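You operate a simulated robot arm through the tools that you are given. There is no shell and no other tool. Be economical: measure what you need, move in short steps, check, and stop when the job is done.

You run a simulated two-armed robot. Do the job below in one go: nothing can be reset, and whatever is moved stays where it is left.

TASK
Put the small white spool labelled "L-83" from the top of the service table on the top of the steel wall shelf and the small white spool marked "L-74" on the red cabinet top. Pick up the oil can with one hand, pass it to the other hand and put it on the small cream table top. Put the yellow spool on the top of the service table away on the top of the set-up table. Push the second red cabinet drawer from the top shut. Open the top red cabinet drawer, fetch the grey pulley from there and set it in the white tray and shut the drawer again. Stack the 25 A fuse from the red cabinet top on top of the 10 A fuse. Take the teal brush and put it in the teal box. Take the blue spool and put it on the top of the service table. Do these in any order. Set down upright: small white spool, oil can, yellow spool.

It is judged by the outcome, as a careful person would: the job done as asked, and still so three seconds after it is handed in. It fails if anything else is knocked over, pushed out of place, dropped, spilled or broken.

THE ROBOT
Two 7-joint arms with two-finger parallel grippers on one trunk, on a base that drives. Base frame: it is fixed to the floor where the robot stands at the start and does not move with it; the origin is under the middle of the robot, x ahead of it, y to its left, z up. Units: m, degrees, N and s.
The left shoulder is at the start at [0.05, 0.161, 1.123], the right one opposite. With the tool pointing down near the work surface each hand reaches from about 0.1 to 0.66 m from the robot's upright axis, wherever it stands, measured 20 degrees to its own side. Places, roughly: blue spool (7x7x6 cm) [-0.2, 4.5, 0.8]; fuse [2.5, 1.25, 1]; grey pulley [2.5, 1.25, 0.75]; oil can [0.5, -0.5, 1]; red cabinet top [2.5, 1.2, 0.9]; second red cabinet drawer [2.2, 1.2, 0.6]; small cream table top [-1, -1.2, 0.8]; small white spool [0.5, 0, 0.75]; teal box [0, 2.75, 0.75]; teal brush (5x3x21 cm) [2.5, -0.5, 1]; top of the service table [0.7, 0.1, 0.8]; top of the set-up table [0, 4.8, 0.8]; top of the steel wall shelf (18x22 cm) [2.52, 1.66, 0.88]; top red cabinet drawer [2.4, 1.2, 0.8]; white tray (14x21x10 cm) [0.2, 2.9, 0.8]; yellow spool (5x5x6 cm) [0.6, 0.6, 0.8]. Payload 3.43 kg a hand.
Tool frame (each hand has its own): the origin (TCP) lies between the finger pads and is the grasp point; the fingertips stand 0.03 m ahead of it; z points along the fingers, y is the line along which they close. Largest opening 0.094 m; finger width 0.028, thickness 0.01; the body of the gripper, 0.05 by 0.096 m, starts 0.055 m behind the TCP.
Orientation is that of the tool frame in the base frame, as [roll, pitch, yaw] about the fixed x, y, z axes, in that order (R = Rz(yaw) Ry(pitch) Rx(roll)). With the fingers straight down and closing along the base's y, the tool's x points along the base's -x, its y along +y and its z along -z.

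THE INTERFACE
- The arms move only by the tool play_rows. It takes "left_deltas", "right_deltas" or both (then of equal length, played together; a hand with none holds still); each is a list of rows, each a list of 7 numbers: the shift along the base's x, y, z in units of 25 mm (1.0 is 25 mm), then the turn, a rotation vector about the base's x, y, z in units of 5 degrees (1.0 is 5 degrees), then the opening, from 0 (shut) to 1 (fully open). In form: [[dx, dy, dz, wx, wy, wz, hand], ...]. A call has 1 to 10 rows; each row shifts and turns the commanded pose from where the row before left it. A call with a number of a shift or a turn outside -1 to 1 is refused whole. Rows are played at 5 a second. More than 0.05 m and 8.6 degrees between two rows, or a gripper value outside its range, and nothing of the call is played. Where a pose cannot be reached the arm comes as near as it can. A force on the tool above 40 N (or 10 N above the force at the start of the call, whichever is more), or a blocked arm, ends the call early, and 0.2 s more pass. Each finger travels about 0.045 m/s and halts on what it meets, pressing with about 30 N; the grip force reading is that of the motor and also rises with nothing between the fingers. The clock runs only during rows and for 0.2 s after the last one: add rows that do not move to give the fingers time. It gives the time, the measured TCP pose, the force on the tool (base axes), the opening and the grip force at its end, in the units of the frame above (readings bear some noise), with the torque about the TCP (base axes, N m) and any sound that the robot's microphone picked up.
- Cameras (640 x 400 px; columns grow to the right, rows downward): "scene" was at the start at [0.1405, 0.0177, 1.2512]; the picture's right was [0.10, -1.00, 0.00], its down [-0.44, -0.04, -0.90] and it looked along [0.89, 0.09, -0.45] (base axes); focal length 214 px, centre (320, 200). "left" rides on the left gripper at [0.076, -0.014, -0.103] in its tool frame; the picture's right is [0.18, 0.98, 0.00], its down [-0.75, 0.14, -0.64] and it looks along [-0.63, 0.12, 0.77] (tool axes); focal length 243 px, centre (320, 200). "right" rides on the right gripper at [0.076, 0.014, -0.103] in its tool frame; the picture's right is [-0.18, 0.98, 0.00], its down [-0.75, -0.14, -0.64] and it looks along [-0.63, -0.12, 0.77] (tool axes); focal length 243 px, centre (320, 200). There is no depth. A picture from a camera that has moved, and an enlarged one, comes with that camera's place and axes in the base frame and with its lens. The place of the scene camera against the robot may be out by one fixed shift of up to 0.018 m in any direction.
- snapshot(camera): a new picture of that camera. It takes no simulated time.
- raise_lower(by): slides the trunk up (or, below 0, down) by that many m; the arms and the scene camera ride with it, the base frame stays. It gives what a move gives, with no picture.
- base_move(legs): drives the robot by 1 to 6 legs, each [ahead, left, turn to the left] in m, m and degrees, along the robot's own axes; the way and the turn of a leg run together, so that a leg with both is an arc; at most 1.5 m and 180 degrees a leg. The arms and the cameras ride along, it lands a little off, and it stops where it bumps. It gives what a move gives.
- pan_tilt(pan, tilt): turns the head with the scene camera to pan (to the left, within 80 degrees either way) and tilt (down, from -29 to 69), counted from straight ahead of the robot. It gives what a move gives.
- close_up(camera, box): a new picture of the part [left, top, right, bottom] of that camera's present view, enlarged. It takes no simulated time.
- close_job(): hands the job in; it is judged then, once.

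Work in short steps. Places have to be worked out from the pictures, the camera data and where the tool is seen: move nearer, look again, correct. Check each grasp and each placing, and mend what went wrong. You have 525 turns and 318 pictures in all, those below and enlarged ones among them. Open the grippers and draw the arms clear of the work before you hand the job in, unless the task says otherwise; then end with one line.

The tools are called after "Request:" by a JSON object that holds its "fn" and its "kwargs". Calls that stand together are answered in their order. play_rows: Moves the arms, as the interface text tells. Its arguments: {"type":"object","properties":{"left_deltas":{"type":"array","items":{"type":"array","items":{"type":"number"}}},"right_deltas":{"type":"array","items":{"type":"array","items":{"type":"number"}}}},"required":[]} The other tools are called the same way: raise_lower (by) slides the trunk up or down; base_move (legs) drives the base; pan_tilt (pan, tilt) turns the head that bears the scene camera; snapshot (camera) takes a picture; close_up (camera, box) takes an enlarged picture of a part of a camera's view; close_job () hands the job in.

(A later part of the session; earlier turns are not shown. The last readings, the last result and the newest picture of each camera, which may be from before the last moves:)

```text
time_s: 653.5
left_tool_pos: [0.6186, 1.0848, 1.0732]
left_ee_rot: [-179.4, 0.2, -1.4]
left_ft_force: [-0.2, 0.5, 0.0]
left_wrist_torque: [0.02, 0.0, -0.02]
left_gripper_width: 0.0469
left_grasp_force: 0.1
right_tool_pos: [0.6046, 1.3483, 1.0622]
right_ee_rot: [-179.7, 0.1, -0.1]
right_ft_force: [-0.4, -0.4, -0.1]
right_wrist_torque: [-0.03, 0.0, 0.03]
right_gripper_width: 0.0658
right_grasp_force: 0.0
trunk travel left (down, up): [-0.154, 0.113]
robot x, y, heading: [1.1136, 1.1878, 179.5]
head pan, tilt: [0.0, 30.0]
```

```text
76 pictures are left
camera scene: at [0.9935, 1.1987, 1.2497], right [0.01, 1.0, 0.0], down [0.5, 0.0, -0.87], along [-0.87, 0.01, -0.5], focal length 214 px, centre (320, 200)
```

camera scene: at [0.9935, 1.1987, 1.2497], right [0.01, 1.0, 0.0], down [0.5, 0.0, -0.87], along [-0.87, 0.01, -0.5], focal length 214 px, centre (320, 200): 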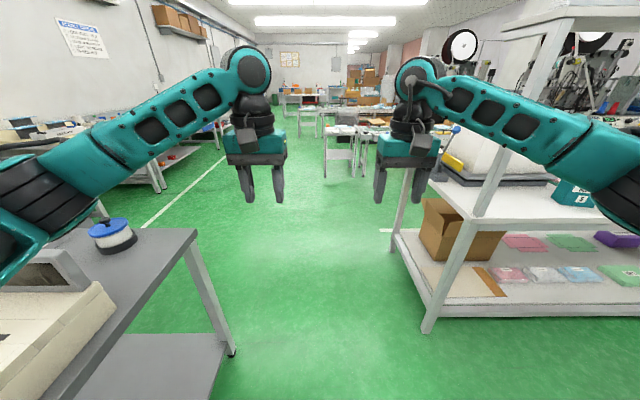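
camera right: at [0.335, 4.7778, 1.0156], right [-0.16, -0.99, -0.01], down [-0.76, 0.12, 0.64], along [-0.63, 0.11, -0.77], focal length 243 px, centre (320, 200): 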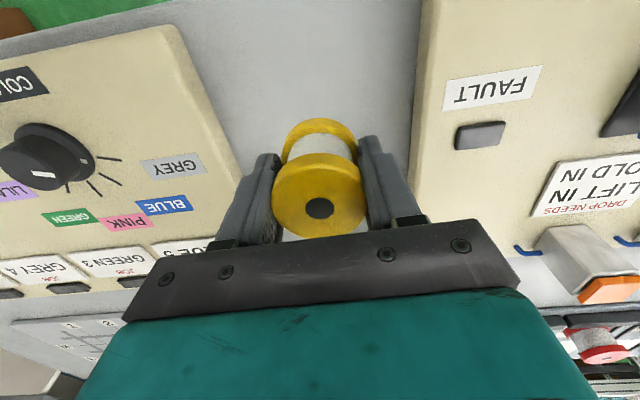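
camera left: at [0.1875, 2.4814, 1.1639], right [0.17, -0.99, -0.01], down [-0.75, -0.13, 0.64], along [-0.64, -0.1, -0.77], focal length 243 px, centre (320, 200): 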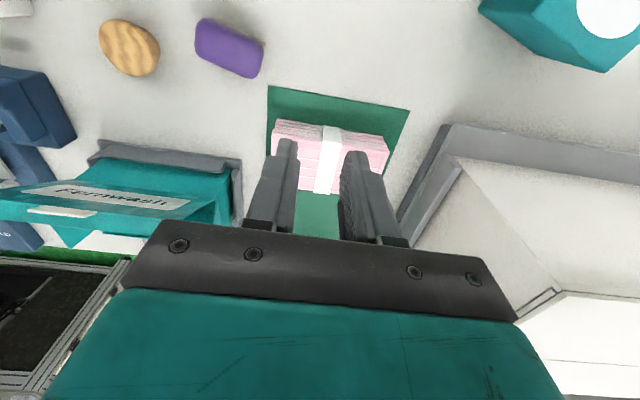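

The gap is passable at y≈1.19. Drive west through it.

Request:
{"fn": "base_move", "kwargs": {"legs": [[1.0, 0, 0.5], [0.95, 0, 0]]}}

Request:
{"fn": "base_move", "kwargs": {"legs": [[0, -1.5, 0], [0, -1.5, 0]]}}

Request:
{"fn": "pan_tilt", "kwargs": {"pan": -60, "tilt": 25}}

Request:
{"fn": "snapshot", "kwargs": {"camera": "scene"}}

```text
time_s: 663.3
left_tool_pos: [-1.337, 1.0667, 1.0736]
left_ee_rot: [-179.6, 0.3, -1.2]
left_ft_force: [-0.2, -0.3, 0.3]
left_wrist_torque: [0.02, -0.04, -0.03]
left_gripper_width: 0.0469
left_grasp_force: 0.1
right_tool_pos: [-1.3539, 1.3301, 1.0623]
right_ee_rot: [-179.7, 0.0, 0.4]
right_ft_force: [0.3, -1.0, -1.5]
right_wrist_torque: [-0.02, -0.04, 0.03]
right_gripper_width: 0.0655
right_grasp_force: 0.0
trunk travel left (down, up): [-0.154, 0.113]
robot x, y, heading: [-0.8428, 1.1723, -179.7]
head pan, tilt: [0.0, 30.0]
```

```text
time_s: 689.2
left_tool_pos: [-1.4155, 4.009, 1.0729]
left_ee_rot: [-179.5, 0.2, 1.3]
left_ft_force: [0.9, 0.3, 0.5]
left_wrist_torque: [-0.01, 0.01, -0.01]
left_gripper_width: 0.0471
left_grasp_force: 0.1
right_tool_pos: [-1.4408, 4.271, 1.0624]
right_ee_rot: [-179.8, 0.1, 2.7]
right_ft_force: [-0.4, -0.2, 0.1]
right_wrist_torque: [-0.01, 0.02, 0.02]
right_gripper_width: 0.0657
right_grasp_force: 0.0
trunk travel left (down, up): [-0.154, 0.113]
robot x, y, heading: [-0.9234, 4.1348, -177.6]
head pan, tilt: [0.0, 30.0]
```

```text
time_s: 690.5
left_tool_pos: [-1.415, 4.0079, 1.0729]
left_ee_rot: [-179.5, 0.2, 1.2]
left_ft_force: [-0.1, 0.0, -1.0]
left_wrist_torque: [0.02, 0.02, 0.0]
left_gripper_width: 0.0469
left_grasp_force: 0.0
right_tool_pos: [-1.4417, 4.2699, 1.0616]
right_ee_rot: [-179.8, 0.1, 2.7]
right_ft_force: [0.4, -0.8, -0.3]
right_wrist_torque: [0.0, 0.04, 0.01]
right_gripper_width: 0.0659
right_grasp_force: 0.1
trunk travel left (down, up): [-0.154, 0.113]
robot x, y, heading: [-0.9272, 4.1411, -177.5]
head pan, tilt: [-60.0, 25.0]
```

```text
75 pictures are left
camera scene: at [-1.0047, 4.2206, 1.2577], right [0.84, 0.54, 0.0], down [0.23, -0.36, -0.91], along [-0.49, 0.76, -0.42], focal length 214 px, centre (320, 200)
```

scene: 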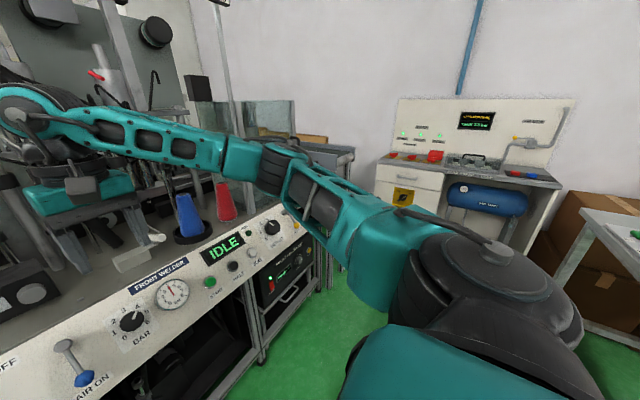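

The welder front is at x≈-1.5, too tight to turn here. Go back south to y≈2.6, turn there to face +x, then come back sideways.

Request:
{"fn": "base_move", "kwargs": {"legs": [[0, 1.5, -2], [0, 0, 179]]}}

Request:
{"fn": "base_move", "kwargs": {"legs": [[0, 0.9, 0]]}}

Request:
{"fn": "pan_tilt", "kwargs": {"pan": 35, "tilt": 25}}

Request:
{"fn": "snapshot", "kwargs": {"camera": "scene"}}

```text
time_s: 710.9
left_tool_pos: [-0.3991, 2.7797, 1.0724]
left_ee_rot: [-179.5, 0.2, 179.9]
left_ft_force: [-0.4, -1.3, -1.2]
left_wrist_torque: [-0.01, -0.01, 0.02]
left_gripper_width: 0.0472
left_grasp_force: 0.1
right_tool_pos: [-0.3773, 2.5178, 1.0628]
right_ee_rot: [-179.8, 0.1, -178.7]
right_ft_force: [0.0, -0.7, 0.3]
right_wrist_torque: [0.03, 0.02, 0.01]
right_gripper_width: 0.0659
right_grasp_force: 0.1
trunk travel left (down, up): [-0.154, 0.113]
robot x, y, heading: [-0.8951, 2.6644, 1.0]
head pan, tilt: [-60.0, 25.0]
```

```text
time_s: 719.2
left_tool_pos: [-0.4126, 3.6776, 1.072]
left_ee_rot: [-179.5, 0.2, 179.6]
left_ft_force: [0.0, 0.3, -0.8]
left_wrist_torque: [0.0, -0.01, 0.0]
left_gripper_width: 0.047
left_grasp_force: 0.1
right_tool_pos: [-0.392, 3.4141, 1.0626]
right_ee_rot: [-179.7, 0.1, -179.0]
right_ft_force: [-0.3, 0.5, -0.8]
right_wrist_torque: [-0.01, 0.01, 0.0]
right_gripper_width: 0.0659
right_grasp_force: 0.0
trunk travel left (down, up): [-0.154, 0.113]
robot x, y, heading: [-0.9073, 3.5651, 0.8]
head pan, tilt: [-60.0, 25.0]
```

```text
time_s: 720.9
left_tool_pos: [-0.4114, 3.6784, 1.0731]
left_ee_rot: [-179.6, 0.2, 179.6]
left_ft_force: [0.8, 0.1, 0.0]
left_wrist_torque: [-0.03, 0.04, -0.01]
left_gripper_width: 0.0471
left_grasp_force: 0.1
right_tool_pos: [-0.3913, 3.4152, 1.0618]
right_ee_rot: [-179.7, 0.1, -178.9]
right_ft_force: [0.2, -0.1, 0.8]
right_wrist_torque: [-0.04, 0.02, -0.01]
right_gripper_width: 0.0659
right_grasp_force: 0.0
trunk travel left (down, up): [-0.154, 0.113]
robot x, y, heading: [-0.9078, 3.5623, 0.8]
head pan, tilt: [35.0, 25.0]
```

```text
74 pictures are left
camera scene: at [-0.7818, 3.6269, 1.2577], right [0.58, -0.81, 0.0], down [-0.34, -0.25, -0.91], along [0.74, 0.53, -0.42], focal length 214 px, centre (320, 200)
```

scene: 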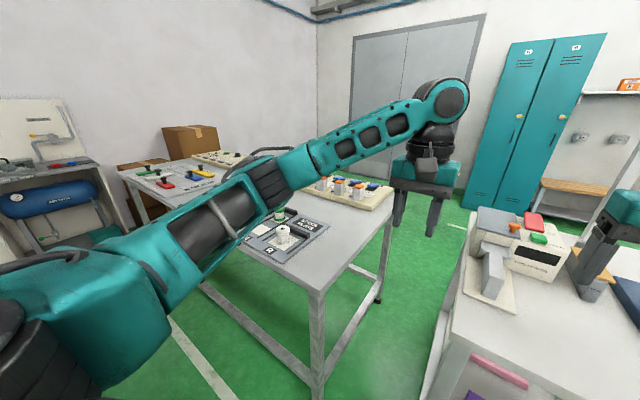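

Request:
{"fn": "base_move", "kwargs": {"legs": [[0, 0.85, -0.8]]}}

Request:
{"fn": "pan_tilt", "kwargs": {"pan": 0, "tilt": 35}}

Request:
{"fn": "snapshot", "kwargs": {"camera": "scene"}}

```text
time_s: 728.8
left_tool_pos: [-0.4245, 4.5375, 1.0728]
left_ee_rot: [-179.4, 0.2, 179.9]
left_ft_force: [-0.1, 1.3, 0.4]
left_wrist_torque: [-0.01, -0.01, 0.02]
left_gripper_width: 0.047
left_grasp_force: 0.0
right_tool_pos: [-0.4034, 4.2757, 1.0618]
right_ee_rot: [-179.7, 0.3, -178.8]
right_ft_force: [0.2, -0.4, -0.2]
right_wrist_torque: [-0.02, 0.0, -0.02]
right_gripper_width: 0.0659
right_grasp_force: 0.0
trunk travel left (down, up): [-0.154, 0.113]
robot x, y, heading: [-0.9157, 4.4231, 1.2]
head pan, tilt: [35.0, 25.0]
```

```text
time_s: 729.8
left_tool_pos: [-0.4249, 4.5379, 1.0724]
left_ee_rot: [-179.6, 0.2, 179.7]
left_ft_force: [0.0, -1.2, -0.1]
left_wrist_torque: [-0.02, -0.01, -0.01]
left_gripper_width: 0.0469
left_grasp_force: 0.0
right_tool_pos: [-0.4028, 4.276, 1.0624]
right_ee_rot: [-179.7, 0.0, -178.8]
right_ft_force: [0.7, -0.6, 0.4]
right_wrist_torque: [-0.01, -0.01, -0.05]
right_gripper_width: 0.0659
right_grasp_force: 0.1
trunk travel left (down, up): [-0.154, 0.113]
robot x, y, heading: [-0.9221, 4.4252, 1.0]
head pan, tilt: [0.0, 35.0]
```

```text
73 pictures are left
camera scene: at [-0.781, 4.4339, 1.242], right [0.02, -1.0, 0.0], down [-0.57, -0.01, -0.82], along [0.82, 0.01, -0.57], focal length 214 px, centre (320, 200)
```

scene: 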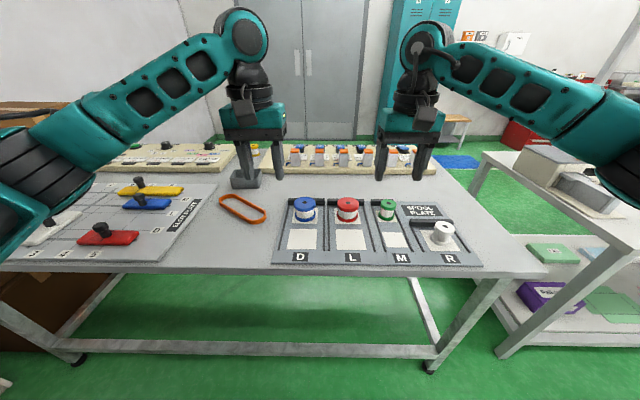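

Blue spool at ≈[-0.245,4.487]. Drive 0.14 closer and look with the left hand camera.

Request:
{"fn": "base_move", "kwargs": {"legs": [[0.14, 0, -1]]}}

Request:
{"fn": "play_rows", "kwargs": {"left_deltas": [[0, -0.6, 0, 0, 0, 0, 1], [0, -0.6, 0, 0, 0, 0, 1], [0, -0.6, 0, 0, 0, 0, 1], [0, 0, 0, 0, 0, 0, 1]]}}

Request:
{"fn": "snapshot", "kwargs": {"camera": "left"}}

```text
time_s: 731.1
left_tool_pos: [-0.2824, 4.5278, 1.0727]
left_ee_rot: [-179.6, 0.2, 178.7]
left_ft_force: [0.1, -0.7, -1.0]
left_wrist_torque: [-0.06, 0.01, 0.03]
left_gripper_width: 0.0469
left_grasp_force: 0.0
right_tool_pos: [-0.2666, 4.2655, 1.0614]
right_ee_rot: [-179.8, 0.0, -179.9]
right_ft_force: [0.5, -0.3, -0.5]
right_wrist_torque: [0.03, 0.0, 0.01]
right_gripper_width: 0.0658
right_grasp_force: 0.1
trunk travel left (down, up): [-0.154, 0.113]
robot x, y, heading: [-0.7813, 4.4224, -0.4]
head pan, tilt: [0.0, 35.0]
```

```text
time_s: 732.1
left_tool_pos: [-0.2827, 4.4839, 1.0731]
left_ee_rot: [-179.5, 0.1, 178.5]
left_ft_force: [0.2, 0.3, 0.0]
left_wrist_torque: [-0.01, 0.03, -0.01]
left_gripper_width: 0.094
left_grasp_force: 0.1
right_tool_pos: [-0.2671, 4.2652, 1.0625]
right_ee_rot: [-179.7, 0.2, 180.0]
right_ft_force: [-0.4, -0.4, -0.3]
right_wrist_torque: [0.0, 0.02, -0.02]
right_gripper_width: 0.0659
right_grasp_force: 0.0
trunk travel left (down, up): [-0.154, 0.113]
robot x, y, heading: [-0.7788, 4.4229, -0.1]
head pan, tilt: [0.0, 35.0]
```

```text
72 pictures are left
camera left: at [-0.359, 4.4718, 1.1752], right [-0.16, 0.99, -0.01], down [0.75, 0.13, 0.64], along [0.64, 0.1, -0.76], focal length 243 px, centre (320, 200)
```

left: 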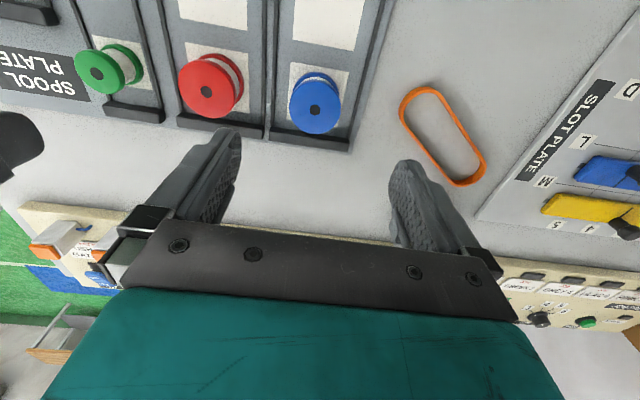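

Blue spool ≈[-0.243,4.483]. Lower to z≈0.95 over it and re-check.

Request:
{"fn": "play_rows", "kwargs": {"left_deltas": [[0.4, 0, -0.8, 0, 0, 0, 1], [0.4, 0, -0.8, 0, 0, 0, 1], [0.4, 0, -0.8, 0, 0, 0, 1], [0.4, 0, -0.8, 0, 0, 0, 1], [0, 0, -0.8, 0, 0, 0, 1], [0, 0, -0.8, 0, 0, 0, 1]]}}

Request:
{"fn": "snapshot", "kwargs": {"camera": "left"}}

Request:
{"fn": "close_up", "kwargs": {"camera": "scene", "box": [220, 150, 420, 280]}}

```text
time_s: 733.5
left_tool_pos: [-0.2427, 4.4845, 0.9523]
left_ee_rot: [-179.4, 0.2, 178.5]
left_ft_force: [0.1, -0.8, 0.3]
left_wrist_torque: [-0.01, 0.01, 0.01]
left_gripper_width: 0.0942
left_grasp_force: 0.0
right_tool_pos: [-0.2677, 4.265, 1.0609]
right_ee_rot: [-179.7, 0.1, -179.9]
right_ft_force: [0.1, 0.0, -0.5]
right_wrist_torque: [-0.02, 0.0, 0.03]
right_gripper_width: 0.0658
right_grasp_force: 0.0
trunk travel left (down, up): [-0.154, 0.113]
robot x, y, heading: [-0.7779, 4.4228, -0.2]
head pan, tilt: [0.0, 35.0]
```

```text
71 pictures are left
camera left: at [-0.3189, 4.4717, 1.0542], right [-0.16, 0.99, -0.01], down [0.75, 0.13, 0.64], along [0.64, 0.1, -0.76], focal length 243 px, centre (320, 200)
```

left: 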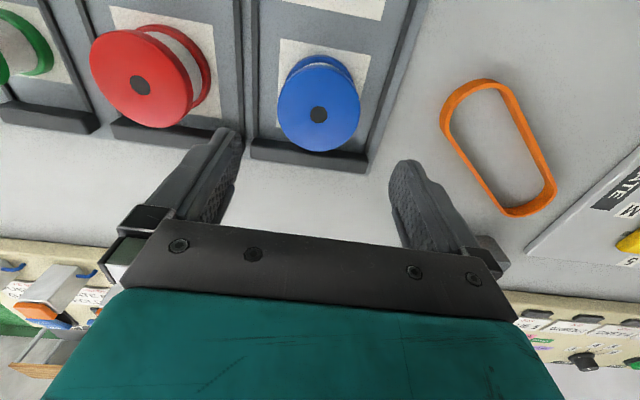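

```text
3.08 times, centred on (320, 215) of scene
camera zoom: at [-0.6416, 4.4321, 1.242], right [0.0, -1.0, 0.0], down [-0.57, 0.0, -0.82], along [0.82, 0.0, -0.57], focal length 660 px, centre (320, 154)
```

zoom: 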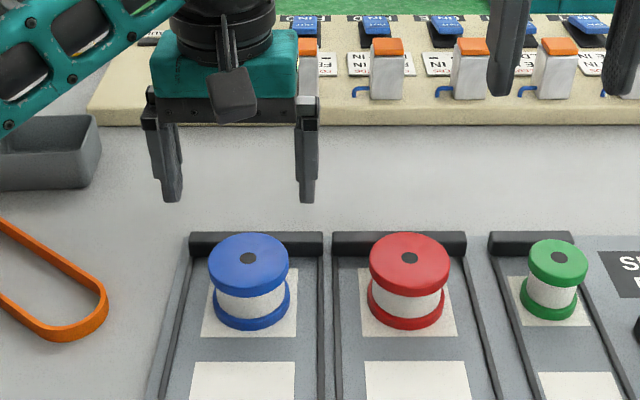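

Spool top z≈0.866, centre ≈[-0.247,4.481]. Narrow the opening slightly, descend to z≈0.85 and grip.

Request:
{"fn": "play_rows", "kwargs": {"left_deltas": [[-0.15, -0.13, 0, 0, 0, 0, 0.88], [0, 0, -0.8, 0, 0, 0, 0.88], [0, 0, -0.8, 0, 0, 0, 0.88], [0, 0, -0.8, 0, 0, 0, 0.88], [0, 0, -0.8, 0, 0, 0, 0.88], [0, 0, -0.8, 0, 0, 0, 0.88], [0, 0, 0, 0, 0, 0, 0.88]]}}

Request:
{"fn": "snapshot", "kwargs": {"camera": "left"}}

```text
time_s: 735.1
left_tool_pos: [-0.249, 4.483, 0.852]
left_ee_rot: [-179.5, 0.3, 178.6]
left_ft_force: [0.2, 0.2, -0.2]
left_wrist_torque: [0.0, 0.01, 0.02]
left_gripper_width: 0.0828
left_grasp_force: 0.2
right_tool_pos: [-0.2686, 4.2655, 1.0613]
right_ee_rot: [-179.7, 0.1, -180.0]
right_ft_force: [-0.3, 0.1, -0.1]
right_wrist_torque: [-0.03, 0.01, 0.0]
right_gripper_width: 0.0658
right_grasp_force: 0.2
trunk travel left (down, up): [-0.154, 0.113]
robot x, y, heading: [-0.7806, 4.4251, -0.3]
head pan, tilt: [0.0, 35.0]
```

```text
69 pictures are left
camera left: at [-0.3251, 4.4695, 0.9539], right [-0.16, 0.99, -0.01], down [0.75, 0.13, 0.64], along [0.64, 0.1, -0.76], focal length 243 px, centre (320, 200)
```

left: 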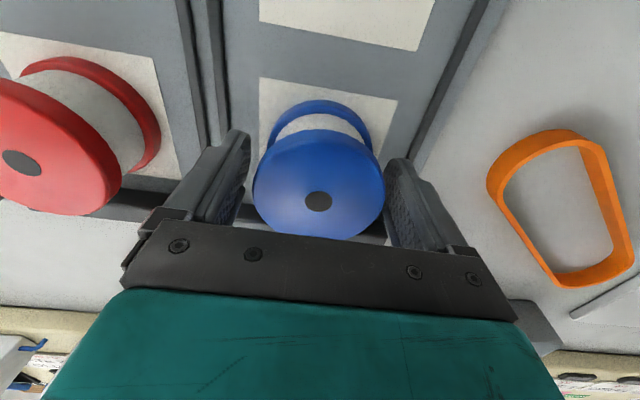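

Spool is between the fingers. Close and lift.

Request:
{"fn": "play_rows", "kwargs": {"left_deltas": [[0, 0, 0, 0, 0, 0, 0.3], [0, 0, 0, 0, 0, 0, 0.3], [0, 0, 0, 0, 0, 0, 0.3], [0, 0, 0, 0, 0, 0, 0.3], [0, 0, 0.5, 0, 0, 0, 0.3], [0, 0, 1, 0, 0, 0, 0.3], [0, 0, 1, 0, 0, 0, 0.3], [0, 0, 1, 0, 0, 0, 0.3], [0, 0, 1, 0, 0, 0, 0.3], [0, 0, 1, 0, 0, 0, 0.3]]}}

Request:
{"fn": "snapshot", "kwargs": {"camera": "left"}}

```text
time_s: 737.3
left_tool_pos: [-0.2483, 4.4807, 0.9913]
left_ee_rot: [-179.6, 0.2, 178.7]
left_ft_force: [-0.3, -0.9, -2.0]
left_wrist_torque: [0.0, 0.01, 0.01]
left_gripper_width: 0.0687
left_grasp_force: 30.0
right_tool_pos: [-0.2674, 4.2656, 1.0622]
right_ee_rot: [-179.7, 0.1, -179.9]
right_ft_force: [-0.5, 1.0, -0.1]
right_wrist_torque: [0.0, 0.02, 0.01]
right_gripper_width: 0.0658
right_grasp_force: 0.1
trunk travel left (down, up): [-0.154, 0.113]
robot x, y, heading: [-0.7788, 4.4249, -0.3]
head pan, tilt: [0.0, 35.0]
```

```text
68 pictures are left
camera left: at [-0.3251, 4.4672, 1.0936], right [-0.16, 0.99, -0.01], down [0.75, 0.13, 0.64], along [0.64, 0.1, -0.77], focal length 243 px, centre (320, 200)
```

left: 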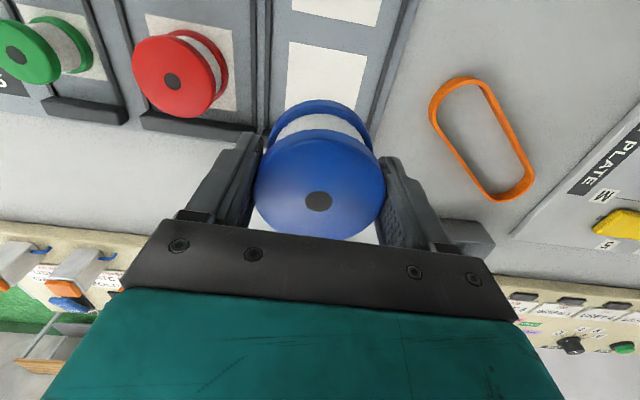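

Blue spool held. Raise, back off, and drive back to the front of the service table.

Request:
{"fn": "play_rows", "kwargs": {"left_deltas": [[0, 0.2, 1, 0, 0, 0, 0.3], [0, 0.2, 1, 0, 0, 0, 0.3], [0, 0.2, 1, 0, 0, 0, 0.3], [0, 0.2, 1, 0, 0, 0, 0.3], [0, 0.2, 0.5, 0, 0, 0, 0.3]]}}

Request:
{"fn": "base_move", "kwargs": {"legs": [[-0.14, 0, 0], [0, -1.5, 0], [0, -1.5, 0], [0, -1.4, 0]]}}

Request:
{"fn": "pan_tilt", "kwargs": {"pan": 0, "tilt": 30}}

Request:
{"fn": "snapshot", "kwargs": {"camera": "scene"}}

```text
time_s: 738.5
left_tool_pos: [-0.2464, 4.5049, 1.1019]
left_ee_rot: [-179.6, 0.2, 178.7]
left_ft_force: [0.5, -0.7, -2.5]
left_wrist_torque: [0.0, 0.0, 0.0]
left_gripper_width: 0.0687
left_grasp_force: 30.2
right_tool_pos: [-0.2669, 4.265, 1.0625]
right_ee_rot: [-179.7, 0.1, -179.9]
right_ft_force: [-0.3, 0.2, 0.1]
right_wrist_torque: [-0.02, 0.02, 0.03]
right_gripper_width: 0.0658
right_grasp_force: 0.0
trunk travel left (down, up): [-0.154, 0.113]
robot x, y, heading: [-0.7758, 4.4289, -0.3]
head pan, tilt: [0.0, 35.0]
```

```text
time_s: 778.0
left_tool_pos: [-0.5342, 0.0508, 1.1007]
left_ee_rot: [-179.7, 0.1, 176.6]
left_ft_force: [-0.1, -0.4, -2.2]
left_wrist_torque: [-0.01, -0.01, 0.0]
left_gripper_width: 0.0677
left_grasp_force: 29.7
right_tool_pos: [-0.5639, -0.1891, 1.0622]
right_ee_rot: [-179.8, 0.2, 178.1]
right_ft_force: [0.1, -0.3, -0.4]
right_wrist_torque: [0.01, 0.01, 0.0]
right_gripper_width: 0.0656
right_grasp_force: 0.1
trunk travel left (down, up): [-0.154, 0.113]
robot x, y, heading: [-1.0701, -0.0151, -2.0]
head pan, tilt: [0.0, 35.0]
```

```text
time_s: 778.7
left_tool_pos: [-0.5337, 0.051, 1.1021]
left_ee_rot: [-179.6, 0.3, 176.6]
left_ft_force: [-0.4, -0.2, -3.8]
left_wrist_torque: [0.02, 0.03, -0.05]
left_gripper_width: 0.0678
left_grasp_force: 30.0
right_tool_pos: [-0.563, -0.1892, 1.0621]
right_ee_rot: [-179.8, 0.1, 178.1]
right_ft_force: [-0.3, -0.6, 0.3]
right_wrist_torque: [0.01, 0.01, 0.0]
right_gripper_width: 0.0657
right_grasp_force: 0.0
trunk travel left (down, up): [-0.154, 0.113]
robot x, y, heading: [-1.07, -0.0145, -2.3]
head pan, tilt: [0.0, 30.0]
```

```text
67 pictures are left
camera scene: at [-0.9293, -0.0094, 1.2497], right [-0.04, -1.0, 0.0], down [-0.5, 0.02, -0.87], along [0.87, -0.03, -0.5], focal length 214 px, centre (320, 200)
```

scene: 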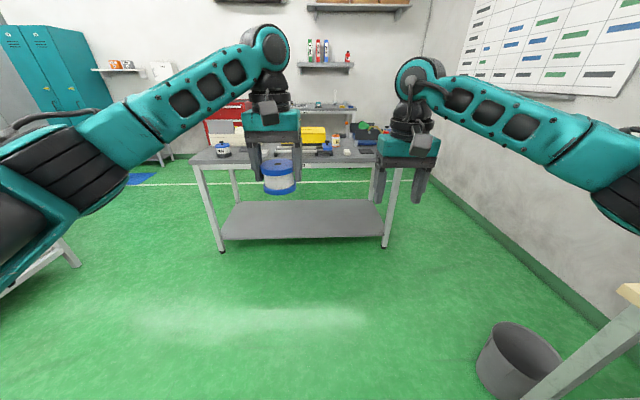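

Drive forward to the service table.

Request:
{"fn": "base_move", "kwargs": {"legs": [[0, 0, 2.2], [1.05, 0.03, 0]]}}

Request:
{"fn": "pan_tilt", "kwargs": {"pan": 10, "tilt": 45}}

Request:
{"fn": "snapshot", "kwargs": {"camera": "scene"}}

```text
time_s: 784.6
left_tool_pos: [0.5296, 0.1136, 1.1016]
left_ee_rot: [-179.6, 0.2, 179.5]
left_ft_force: [0.8, -0.5, -1.6]
left_wrist_torque: [0.01, 0.02, -0.02]
left_gripper_width: 0.0673
left_grasp_force: 30.1
right_tool_pos: [0.5112, -0.1273, 1.0613]
right_ee_rot: [-179.7, 0.1, -179.0]
right_ft_force: [-0.2, -0.3, 0.8]
right_wrist_torque: [-0.01, -0.02, 0.0]
right_gripper_width: 0.0657
right_grasp_force: 0.0
trunk travel left (down, up): [-0.154, 0.113]
robot x, y, heading: [-0.0022, 0.0209, 1.0]
head pan, tilt: [0.0, 30.0]
```

```text
time_s: 785.4
left_tool_pos: [0.529, 0.1126, 1.1015]
left_ee_rot: [-179.6, 0.3, 179.5]
left_ft_force: [-0.2, 0.1, -2.3]
left_wrist_torque: [-0.01, -0.01, -0.01]
left_gripper_width: 0.0677
left_grasp_force: 30.0
right_tool_pos: [0.5122, -0.1267, 1.0621]
right_ee_rot: [-179.7, 0.1, -178.9]
right_ft_force: [0.4, 0.1, -0.1]
right_wrist_torque: [0.0, 0.01, -0.05]
right_gripper_width: 0.0659
right_grasp_force: 0.1
trunk travel left (down, up): [-0.154, 0.113]
robot x, y, heading: [-0.0049, 0.0242, 0.7]
head pan, tilt: [10.0, 45.0]
```

```text
66 pictures are left
camera scene: at [0.1269, 0.0475, 1.2272], right [0.18, -0.98, 0.0], down [-0.69, -0.13, -0.71], along [0.7, 0.13, -0.71], focal length 214 px, centre (320, 200)
```

scene: 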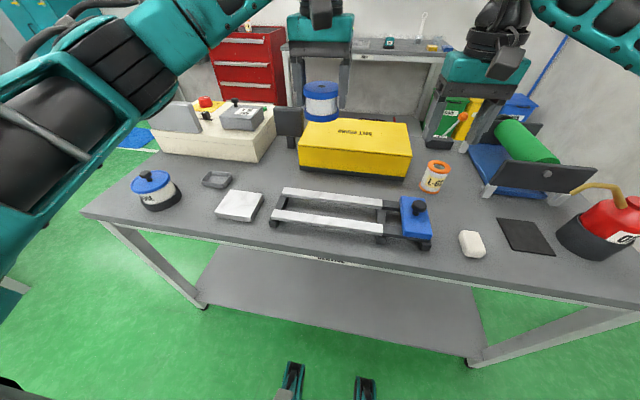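

Place the blue spool at the free spot ≈[0.61,0.305] (former L-74 place). Creep forward 5 cm and move over it.

Request:
{"fn": "base_move", "kwargs": {"legs": [[0.055, 0, 0]]}}

Request:
{"fn": "play_rows", "kwargs": {"left_deltas": [[0.2, 0.8, 0, 0, 0, 0, 0.3], [0.2, 0.8, 0, 0, 0, 0, 0.3], [0.2, 0.8, 0, 0, 0, 0, 0.3], [0.2, 0.8, -0.5, 0, 0, 0, 0.3], [0.2, 0.8, -1, 0, 0, 0, 0.3], [0, 0.8, -1, 0, 0, 0, 0.3], [0, 0.8, -1, 0, 0, 0, 0.3], [0, 0.8, -1, 0, 0, 0, 0.3], [0, 0.8, -1, 0, 0, 0, 0.3], [0, 0.4, -1, 0, 0, 0, 0.3]]}}

Request:
{"fn": "snapshot", "kwargs": {"camera": "left"}}

```text
time_s: 786.3
left_tool_pos: [0.5825, 0.1151, 1.1013]
left_ee_rot: [-179.5, 0.2, 179.5]
left_ft_force: [0.8, 0.3, -2.0]
left_wrist_torque: [0.03, 0.05, 0.0]
left_gripper_width: 0.0674
left_grasp_force: 30.0
right_tool_pos: [0.5657, -0.126, 1.062]
right_ee_rot: [-179.6, 0.1, -179.1]
right_ft_force: [0.6, 0.5, 0.0]
right_wrist_torque: [0.04, 0.01, 0.0]
right_gripper_width: 0.0657
right_grasp_force: 0.1
trunk travel left (down, up): [-0.154, 0.113]
robot x, y, heading: [0.0523, 0.0256, 0.4]
head pan, tilt: [10.0, 45.0]
```

```text
time_s: 788.5
left_tool_pos: [0.6075, 0.3063, 0.9375]
left_ee_rot: [-179.6, 0.2, 179.6]
left_ft_force: [-0.1, 0.4, -1.9]
left_wrist_torque: [0.02, 0.0, 0.0]
left_gripper_width: 0.0677
left_grasp_force: 30.1
right_tool_pos: [0.565, -0.1259, 1.062]
right_ee_rot: [-179.6, 0.1, -179.0]
right_ft_force: [0.2, 0.3, 1.1]
right_wrist_torque: [0.0, 0.01, 0.01]
right_gripper_width: 0.0658
right_grasp_force: 0.0
trunk travel left (down, up): [-0.154, 0.113]
robot x, y, heading: [0.0508, 0.0234, 0.6]
head pan, tilt: [10.0, 45.0]
```

```text
65 pictures are left
camera left: at [0.5309, 0.2925, 1.0402], right [-0.18, 0.98, -0.01], down [0.75, 0.14, 0.64], along [0.63, 0.11, -0.77], focal length 243 px, centre (320, 200)
```

left: 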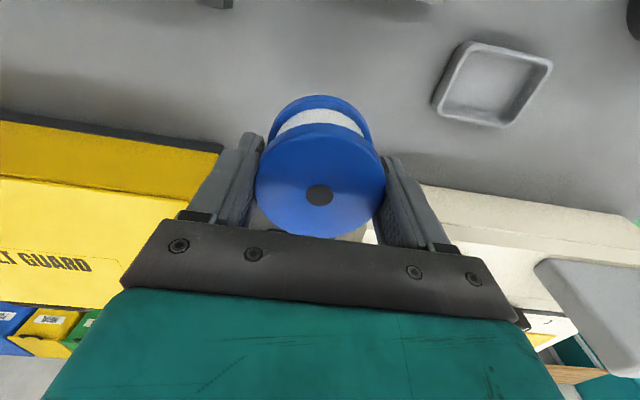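

Spot is clear. Lower to contact.

Request:
{"fn": "play_rows", "kwargs": {"left_deltas": [[-0.2, 0, -0.8, 0, 0, 0, 0.3], [0, 0, -0.8, 0, 0, 0, 0.3], [0, 0, -0.8, 0, 0, 0, 0.3], [0, 0, -0.4, 0, 0, 0, 0.3], [0, 0, -0.2, 0, 0, 0, 0.3], [0, 0, -0.2, 0, 0, 0, 0.3], [0, 0, -0.2, 0, 0, 0, 0.3], [0, 0, -0.2, 0, 0, 0, 0.3], [0, 0, -0.2, 0, 0, 0, 0.3]]}}

```text
time_s: 790.5
left_tool_pos: [0.6025, 0.3043, 0.8465]
left_ee_rot: [-179.6, 0.6, 179.6]
left_ft_force: [-2.0, 0.9, 13.8]
left_wrist_torque: [0.37, 0.44, 0.01]
left_gripper_width: 0.0675
left_grasp_force: 30.5
right_tool_pos: [0.5636, -0.1268, 1.0625]
right_ee_rot: [-179.8, 0.2, -179.0]
right_ft_force: [-0.2, 0.0, -0.5]
right_wrist_torque: [0.01, 0.02, 0.01]
right_gripper_width: 0.0657
right_grasp_force: 0.0
trunk travel left (down, up): [-0.154, 0.113]
robot x, y, heading: [0.0506, 0.0235, 0.4]
head pan, tilt: [10.0, 45.0]
```

Contact (≈15 N). Release and lift away.

Request:
{"fn": "play_rows", "kwargs": {"left_deltas": [[0, 0, 0.06, 0, 0, 0, 0.72], [0, 0, 0, 0, 0, 0, 0.8], [0, 0, 0, 0, 0, 0, 0.92], [0, 0, 0, 0, 0, 0, 0.92], [0, 0, 0.6, 0, 0, 0, 0.92], [0, 0, 1, 0, 0, 0, 0.92], [0, 0, 1, 0, 0, 0, 0.92], [0, 0, 1, 0, 0, 0, 0.92], [0, 0, 1, 0, 0, 0, 0.92], [0, 0, 1, 0, 0, 0, 0.92]]}}

Request:
{"fn": "play_rows", "kwargs": {"left_deltas": [[-0.5, 0, 1, 0, 0, 0, 0.92], [-1, 0, 1, 0, 0, 0, 0.92], [-1, 0, 1, 0, 0, 0, 0.92], [-1, 0, 1, 0, 0, 0, 0.92]]}}

Request:
{"fn": "pan_tilt", "kwargs": {"pan": -15, "tilt": 40}}

Request:
{"fn": "snapshot", "kwargs": {"camera": "scene"}}

```text
time_s: 792.7
left_tool_pos: [0.6031, 0.3029, 0.9871]
left_ee_rot: [-179.6, 0.2, 179.7]
left_ft_force: [-0.1, 0.5, -0.4]
left_wrist_torque: [0.04, 0.02, 0.0]
left_gripper_width: 0.0862
left_grasp_force: 0.2
right_tool_pos: [0.5655, -0.126, 1.0617]
right_ee_rot: [-179.7, 0.0, -179.0]
right_ft_force: [-0.1, -1.1, -0.4]
right_wrist_torque: [-0.03, -0.04, -0.02]
right_gripper_width: 0.0655
right_grasp_force: 0.0
trunk travel left (down, up): [-0.154, 0.113]
robot x, y, heading: [0.0544, 0.023, 0.5]
head pan, tilt: [10.0, 45.0]
```

```text
time_s: 793.7
left_tool_pos: [0.513, 0.3044, 1.0871]
left_ee_rot: [-179.6, 0.2, 179.5]
left_ft_force: [-0.8, 0.3, -0.5]
left_wrist_torque: [-0.02, 0.0, -0.01]
left_gripper_width: 0.0866
left_grasp_force: 0.1
right_tool_pos: [0.5647, -0.1264, 1.0633]
right_ee_rot: [-179.7, 0.1, -178.9]
right_ft_force: [0.5, -0.1, 0.3]
right_wrist_torque: [0.0, -0.01, 0.01]
right_gripper_width: 0.0658
right_grasp_force: 0.0
trunk travel left (down, up): [-0.154, 0.113]
robot x, y, heading: [0.0518, 0.023, 0.6]
head pan, tilt: [10.0, 45.0]
```

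```text
time_s: 794.6
left_tool_pos: [0.5138, 0.3042, 1.0854]
left_ee_rot: [-179.6, 0.2, 179.5]
left_ft_force: [0.0, 0.3, 0.6]
left_wrist_torque: [0.02, -0.01, -0.03]
left_gripper_width: 0.0864
left_grasp_force: 0.1
right_tool_pos: [0.5645, -0.1265, 1.0627]
right_ee_rot: [-179.7, 0.1, -179.0]
right_ft_force: [-0.5, -1.2, 0.5]
right_wrist_torque: [0.02, 0.01, -0.01]
right_gripper_width: 0.0657
right_grasp_force: 0.0
trunk travel left (down, up): [-0.154, 0.113]
robot x, y, heading: [0.0527, 0.0267, 0.7]
head pan, tilt: [-15.0, 40.0]
```

```text
64 pictures are left
camera scene: at [0.1828, 0.0123, 1.2344], right [-0.25, -0.97, 0.0], down [-0.62, 0.16, -0.77], along [0.74, -0.19, -0.64], focal length 214 px, centre (320, 200)
```

scene: 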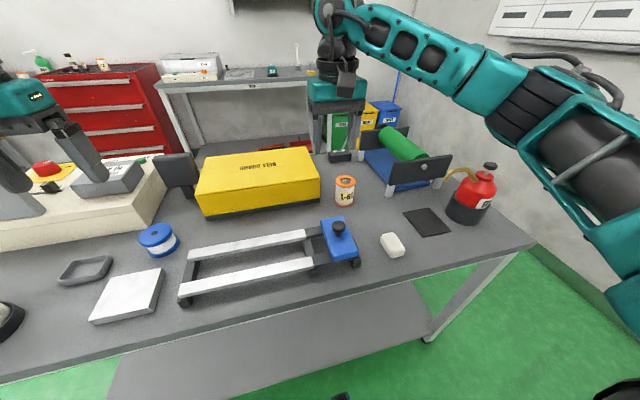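

Blue spool stands on the service table. Now the oil can at ≈[0.50,-0.51]. Shift right and look at it closely.

Request:
{"fn": "base_move", "kwargs": {"legs": [[-0.05, -0.36, 0]]}}

Request:
{"fn": "pan_tilt", "kwargs": {"pan": -15, "tilt": 35}}

Request:
{"fn": "close_up", "kwargs": {"camera": "scene", "box": [240, 100, 480, 280]}}

Request:
{"fn": "snapshot", "kwargs": {"camera": "right"}}

```text
time_s: 798.4
left_tool_pos: [0.468, -0.0659, 1.0859]
left_ee_rot: [-179.7, 0.3, 179.3]
left_ft_force: [-0.3, 0.6, -0.5]
left_wrist_torque: [0.01, 0.04, 0.0]
left_gripper_width: 0.0864
left_grasp_force: 0.0
right_tool_pos: [0.5164, -0.4966, 1.0617]
right_ee_rot: [-179.6, 0.1, -179.4]
right_ft_force: [-0.1, 0.7, 0.8]
right_wrist_torque: [-0.04, 0.01, -0.02]
right_gripper_width: 0.0661
right_grasp_force: 0.0
trunk travel left (down, up): [-0.154, 0.113]
robot x, y, heading: [0.004, -0.348, 0.5]
head pan, tilt: [-15.0, 40.0]
```

```text
time_s: 799.0
left_tool_pos: [0.4691, -0.0668, 1.0855]
left_ee_rot: [-179.5, 0.2, 179.2]
left_ft_force: [-0.7, 0.5, -1.2]
left_wrist_torque: [0.01, 0.02, 0.01]
left_gripper_width: 0.0867
left_grasp_force: 0.1
right_tool_pos: [0.517, -0.4958, 1.0624]
right_ee_rot: [-179.7, 0.1, -179.3]
right_ft_force: [-0.8, -0.1, -0.3]
right_wrist_torque: [-0.04, -0.03, 0.01]
right_gripper_width: 0.0659
right_grasp_force: 0.0
trunk travel left (down, up): [-0.154, 0.113]
robot x, y, heading: [0.0027, -0.3441, 0.8]
head pan, tilt: [-15.0, 35.0]
```

```text
2.22 times, centred on (360, 190) of scene
camera zoom: at [0.1389, -0.3569, 1.2419], right [-0.25, -0.97, 0.0], down [-0.56, 0.14, -0.82], along [0.79, -0.21, -0.57], focal length 477 px, centre (231, 222)
```

zoom: 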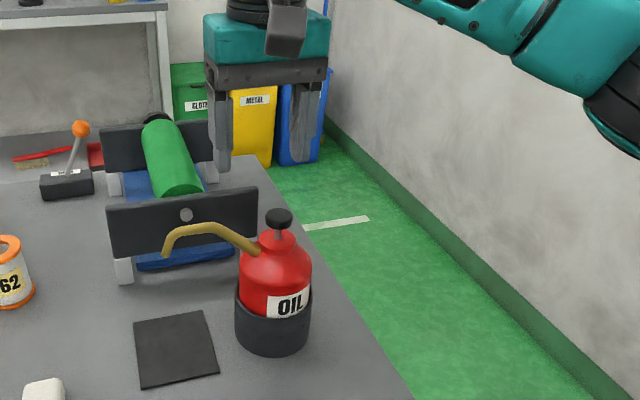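

```text
62 pictures are left
camera right: at [0.4396, -0.4821, 1.1648], right [0.17, 0.99, -0.01], down [0.75, -0.13, 0.64], along [0.63, -0.11, -0.77], focal length 243 px, centre (320, 200)
```

right: 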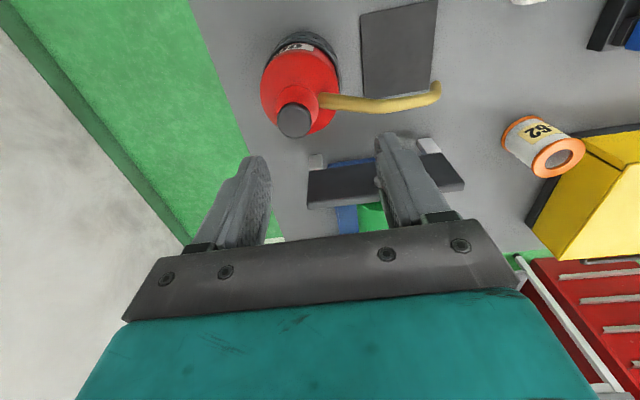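

Request:
{"fn": "close_up", "kwargs": {"camera": "right", "box": [240, 20, 460, 160]}}

Request:
{"fn": "close_up", "kwargs": {"camera": "scene", "box": [310, 180, 400, 270]}}

```text
2.86 times, centred on (350, 90) of right
camera zoom: at [0.4396, -0.4821, 1.1648], right [0.17, 0.99, -0.01], down [0.75, -0.13, 0.64], along [0.63, -0.11, -0.77], focal length 693 px, centre (234, 514)
```

zoom: 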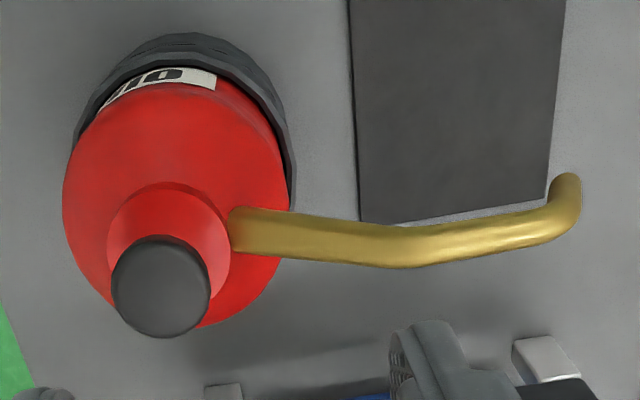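

```text
4.44 times, centred on (355, 225) of scene
camera zoom: at [0.1389, -0.3569, 1.2419], right [-0.25, -0.97, 0.0], down [-0.56, 0.14, -0.82], along [0.79, -0.21, -0.57], focal length 953 px, centre (164, 89)
```

zoom: 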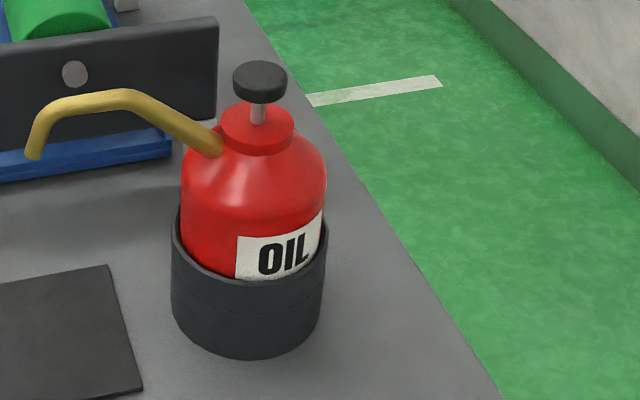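

The can (body ∅≈7.6 cm) stands in a black cup (rim z≈0.87); its body is free from 0.88–0.92, spout toward +y. Plan: right hand grips the body from the front at 50° pitch, lifts it out; left hand then takes the lower body from the left side. First pull the right hand back and pitch it.

Request:
{"fn": "play_rows", "kwargs": {"right_deltas": [[-1, -0.1, 0, 0, -1, 0, 1], [-1, -0.1, 0, 0, -1, 0, 1], [-1, -0.1, 0, 0, -1, 0, 1], [-1, -0.1, 0, 0, -1, 0, 1], [-1, -0.1, 0, 0, -1, 0, 1], [-1, -0.1, 0, 0, -1, 0, 1], [0, 0, -0.6, 0, -1, 0, 1], [0, 0, -0.6, 0, -1, 0, 1], [0, 0, -0.6, 0, -1, 0, 1], [0, 0, -0.6, 0, -1, 0, 1]]}}

Request:
{"fn": "snapshot", "kwargs": {"camera": "right"}}

```text
time_s: 801.2
left_tool_pos: [0.4676, -0.0656, 1.0854]
left_ee_rot: [-179.6, 0.2, 179.4]
left_ft_force: [0.1, 0.1, 0.2]
left_wrist_torque: [0.0, 0.02, 0.02]
left_gripper_width: 0.0866
left_grasp_force: 0.1
right_tool_pos: [0.4127, -0.4956, 1.0095]
right_ee_rot: [-178.8, 50.1, -178.8]
right_ft_force: [-0.2, -1.0, -0.2]
right_wrist_torque: [-0.02, -0.03, 0.0]
right_gripper_width: 0.0941
right_grasp_force: 0.1
right hand out of reach, approached as far as the arm can: row 8, 9, 10
trunk travel left (down, up): [-0.154, 0.113]
robot x, y, heading: [0.0094, -0.345, 0.3]
head pan, tilt: [-15.0, 35.0]
```

```text
59 pictures are left
camera right: at [0.2841, -0.4815, 1.018], right [0.11, 0.99, 0.13], down [-0.01, -0.13, 0.99], along [0.99, -0.11, -0.01], focal length 243 px, centre (320, 200)
```

right: 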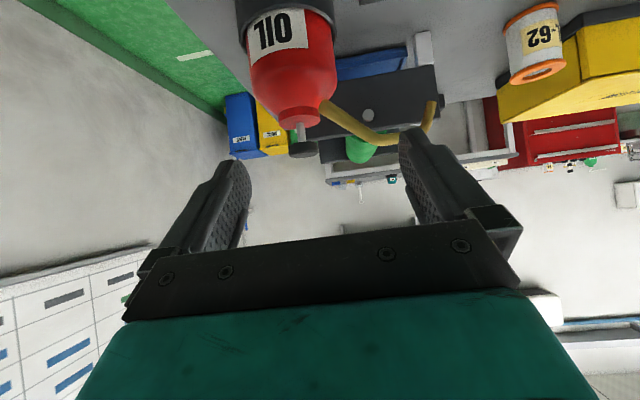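

Can axis ≈[0.512,-0.5165]. The arm is cramped, so I back the base 8 cm, then approach the body at z≈0.90.

Request:
{"fn": "base_move", "kwargs": {"legs": [[-0.08, 0, 0]]}}

Request:
{"fn": "play_rows", "kwargs": {"right_deltas": [[0.7, -0.2, -0.9, 0, 0, 0, 1], [0.7, -0.2, -0.9, 0, 0, 0, 1], [0.7, -0.2, -0.9, 0, 0, 0, 1], [0.7, -0.24, -0.9, 0, 0, 0, 1], [0.5, 0, -0.5, 0, 0, 0, 1], [0.5, 0, -0.2, 0, 0, 0, 1]]}}

Request:
{"fn": "snapshot", "kwargs": {"camera": "right"}}

```text
time_s: 802.3
left_tool_pos: [0.3896, -0.0671, 1.0858]
left_ee_rot: [-179.6, 0.3, 179.3]
left_ft_force: [0.3, -0.2, -1.2]
left_wrist_torque: [0.01, -0.03, 0.03]
left_gripper_width: 0.0864
left_grasp_force: 0.0
right_tool_pos: [0.333, -0.4966, 1.0124]
right_ee_rot: [-178.8, 50.1, -178.8]
right_ft_force: [0.7, 0.1, 0.2]
right_wrist_torque: [0.0, -0.02, 0.0]
right_gripper_width: 0.094
right_grasp_force: 0.0
trunk travel left (down, up): [-0.154, 0.113]
robot x, y, heading: [-0.0745, -0.3458, 0.5]
head pan, tilt: [-15.0, 35.0]
```

```text
time_s: 803.7
left_tool_pos: [0.3904, -0.0674, 1.0859]
left_ee_rot: [-179.6, 0.3, 179.2]
left_ft_force: [-0.1, 0.4, 0.1]
left_wrist_torque: [0.01, -0.02, -0.04]
left_gripper_width: 0.0865
left_grasp_force: 0.0
right_tool_pos: [0.4304, -0.5171, 0.9046]
right_ee_rot: [-178.8, 50.2, -178.9]
right_ft_force: [0.3, 0.1, -0.7]
right_wrist_torque: [0.01, -0.03, 0.01]
right_gripper_width: 0.0938
right_grasp_force: 0.1
trunk travel left (down, up): [-0.154, 0.113]
robot x, y, heading: [-0.0755, -0.346, 0.6]
head pan, tilt: [-15.0, 35.0]
```

```text
58 pictures are left
camera right: at [0.3014, -0.5035, 0.9118], right [0.12, 0.98, 0.13], down [-0.01, -0.13, 0.99], along [0.99, -0.12, -0.01], focal length 243 px, centre (320, 200)
```

right: 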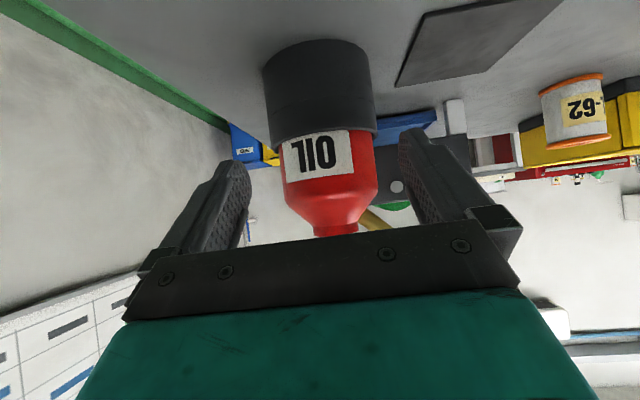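

Can is centred in the view. Advance 8 cm around the body and close.

Request:
{"fn": "play_rows", "kwargs": {"right_deltas": [[0.8, 0, -0.1, 0, 0, 0, 1], [0.8, 0, -0.1, 0, 0, 0, 1], [0.8, 0, -0.1, 0, 0, 0, 1], [0.8, 0, -0.1, 0, 0, 0, 1], [0, 0, 0, 0, 0, 0, 1]]}}

Request:
{"fn": "snapshot", "kwargs": {"camera": "right"}}

Request:
{"fn": "close_up", "kwargs": {"camera": "scene", "box": [270, 130, 450, 280]}}

```text
time_s: 804.9
left_tool_pos: [0.3892, -0.0675, 1.0842]
left_ee_rot: [-179.6, 0.3, 179.2]
left_ft_force: [0.3, -0.5, 0.9]
left_wrist_torque: [0.01, 0.02, 0.01]
left_gripper_width: 0.0866
left_grasp_force: 0.0
right_tool_pos: [0.5101, -0.5163, 0.8934]
right_ee_rot: [-178.9, 50.1, -178.9]
right_ft_force: [-0.1, 0.2, -0.2]
right_wrist_torque: [-0.04, 0.04, 0.0]
right_gripper_width: 0.0939
right_grasp_force: 0.1
trunk travel left (down, up): [-0.154, 0.113]
robot x, y, heading: [-0.0756, -0.3398, 0.4]
head pan, tilt: [-15.0, 35.0]
```

```text
57 pictures are left
camera right: at [0.3814, -0.5022, 0.9015], right [0.12, 0.98, 0.13], down [-0.01, -0.13, 0.99], along [0.99, -0.12, -0.01], focal length 243 px, centre (320, 200)
```

right: 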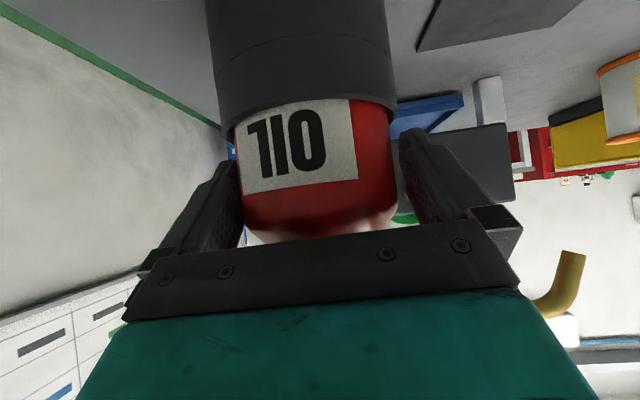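

```text
2.67 times, centred on (360, 205) of scene
camera zoom: at [0.0601, -0.3576, 1.242], right [-0.25, -0.97, 0.0], down [-0.55, 0.14, -0.82], along [0.79, -0.21, -0.57], focal length 572 px, centre (213, 187)
```

zoom: 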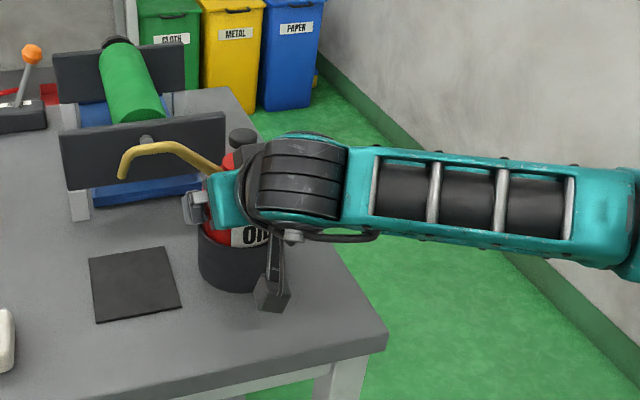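

Body is between the fingers. Close the grip.

Request:
{"fn": "play_rows", "kwargs": {"right_deltas": [[0, 0, 0, 0, 0, 0, 0.4], [0, 0, 0, 0, 0, 0, 0.4], [0, 0, 0, 0, 0, 0, 0.4], [0, 0, 0, 0, 0, 0, 0.4], [0, 0, 0.4, 0, 0, 0, 0.4], [0, 0, 0.6, 0, 0, 0, 0.4], [0, 0, 0.6, 0, 0, 0, 0.4]]}}

Request:
{"fn": "close_up", "kwargs": {"camera": "scene", "box": [270, 110, 450, 280]}}

```text
time_s: 806.5
left_tool_pos: [0.3904, -0.067, 1.0856]
left_ee_rot: [-179.6, 0.1, 179.2]
left_ft_force: [0.0, -0.5, 0.2]
left_wrist_torque: [0.0, 0.05, 0.03]
left_gripper_width: 0.0864
left_grasp_force: 0.1
right_tool_pos: [0.5094, -0.5162, 0.9338]
right_ee_rot: [-178.8, 50.0, -178.8]
right_ft_force: [0.5, 0.3, -4.4]
right_wrist_torque: [0.0, 0.04, 0.04]
right_gripper_width: 0.0834
right_grasp_force: 30.4
trunk travel left (down, up): [-0.154, 0.113]
robot x, y, heading: [-0.0768, -0.3437, 0.7]
head pan, tilt: [-15.0, 35.0]
```

```text
2.35 times, centred on (360, 195) of scene
camera zoom: at [0.0604, -0.3576, 1.2419], right [-0.25, -0.97, 0.0], down [-0.56, 0.14, -0.82], along [0.79, -0.21, -0.57], focal length 505 px, centre (226, 212)
```

zoom: 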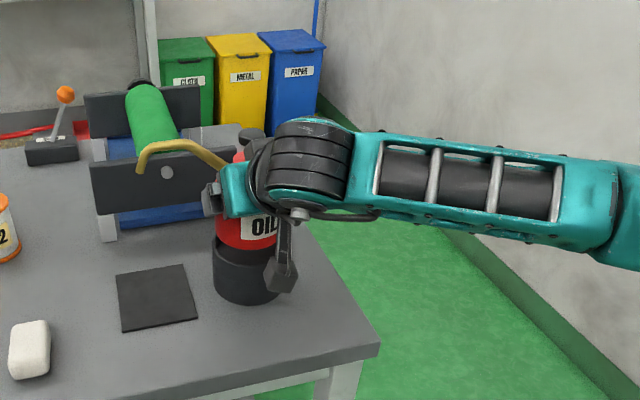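

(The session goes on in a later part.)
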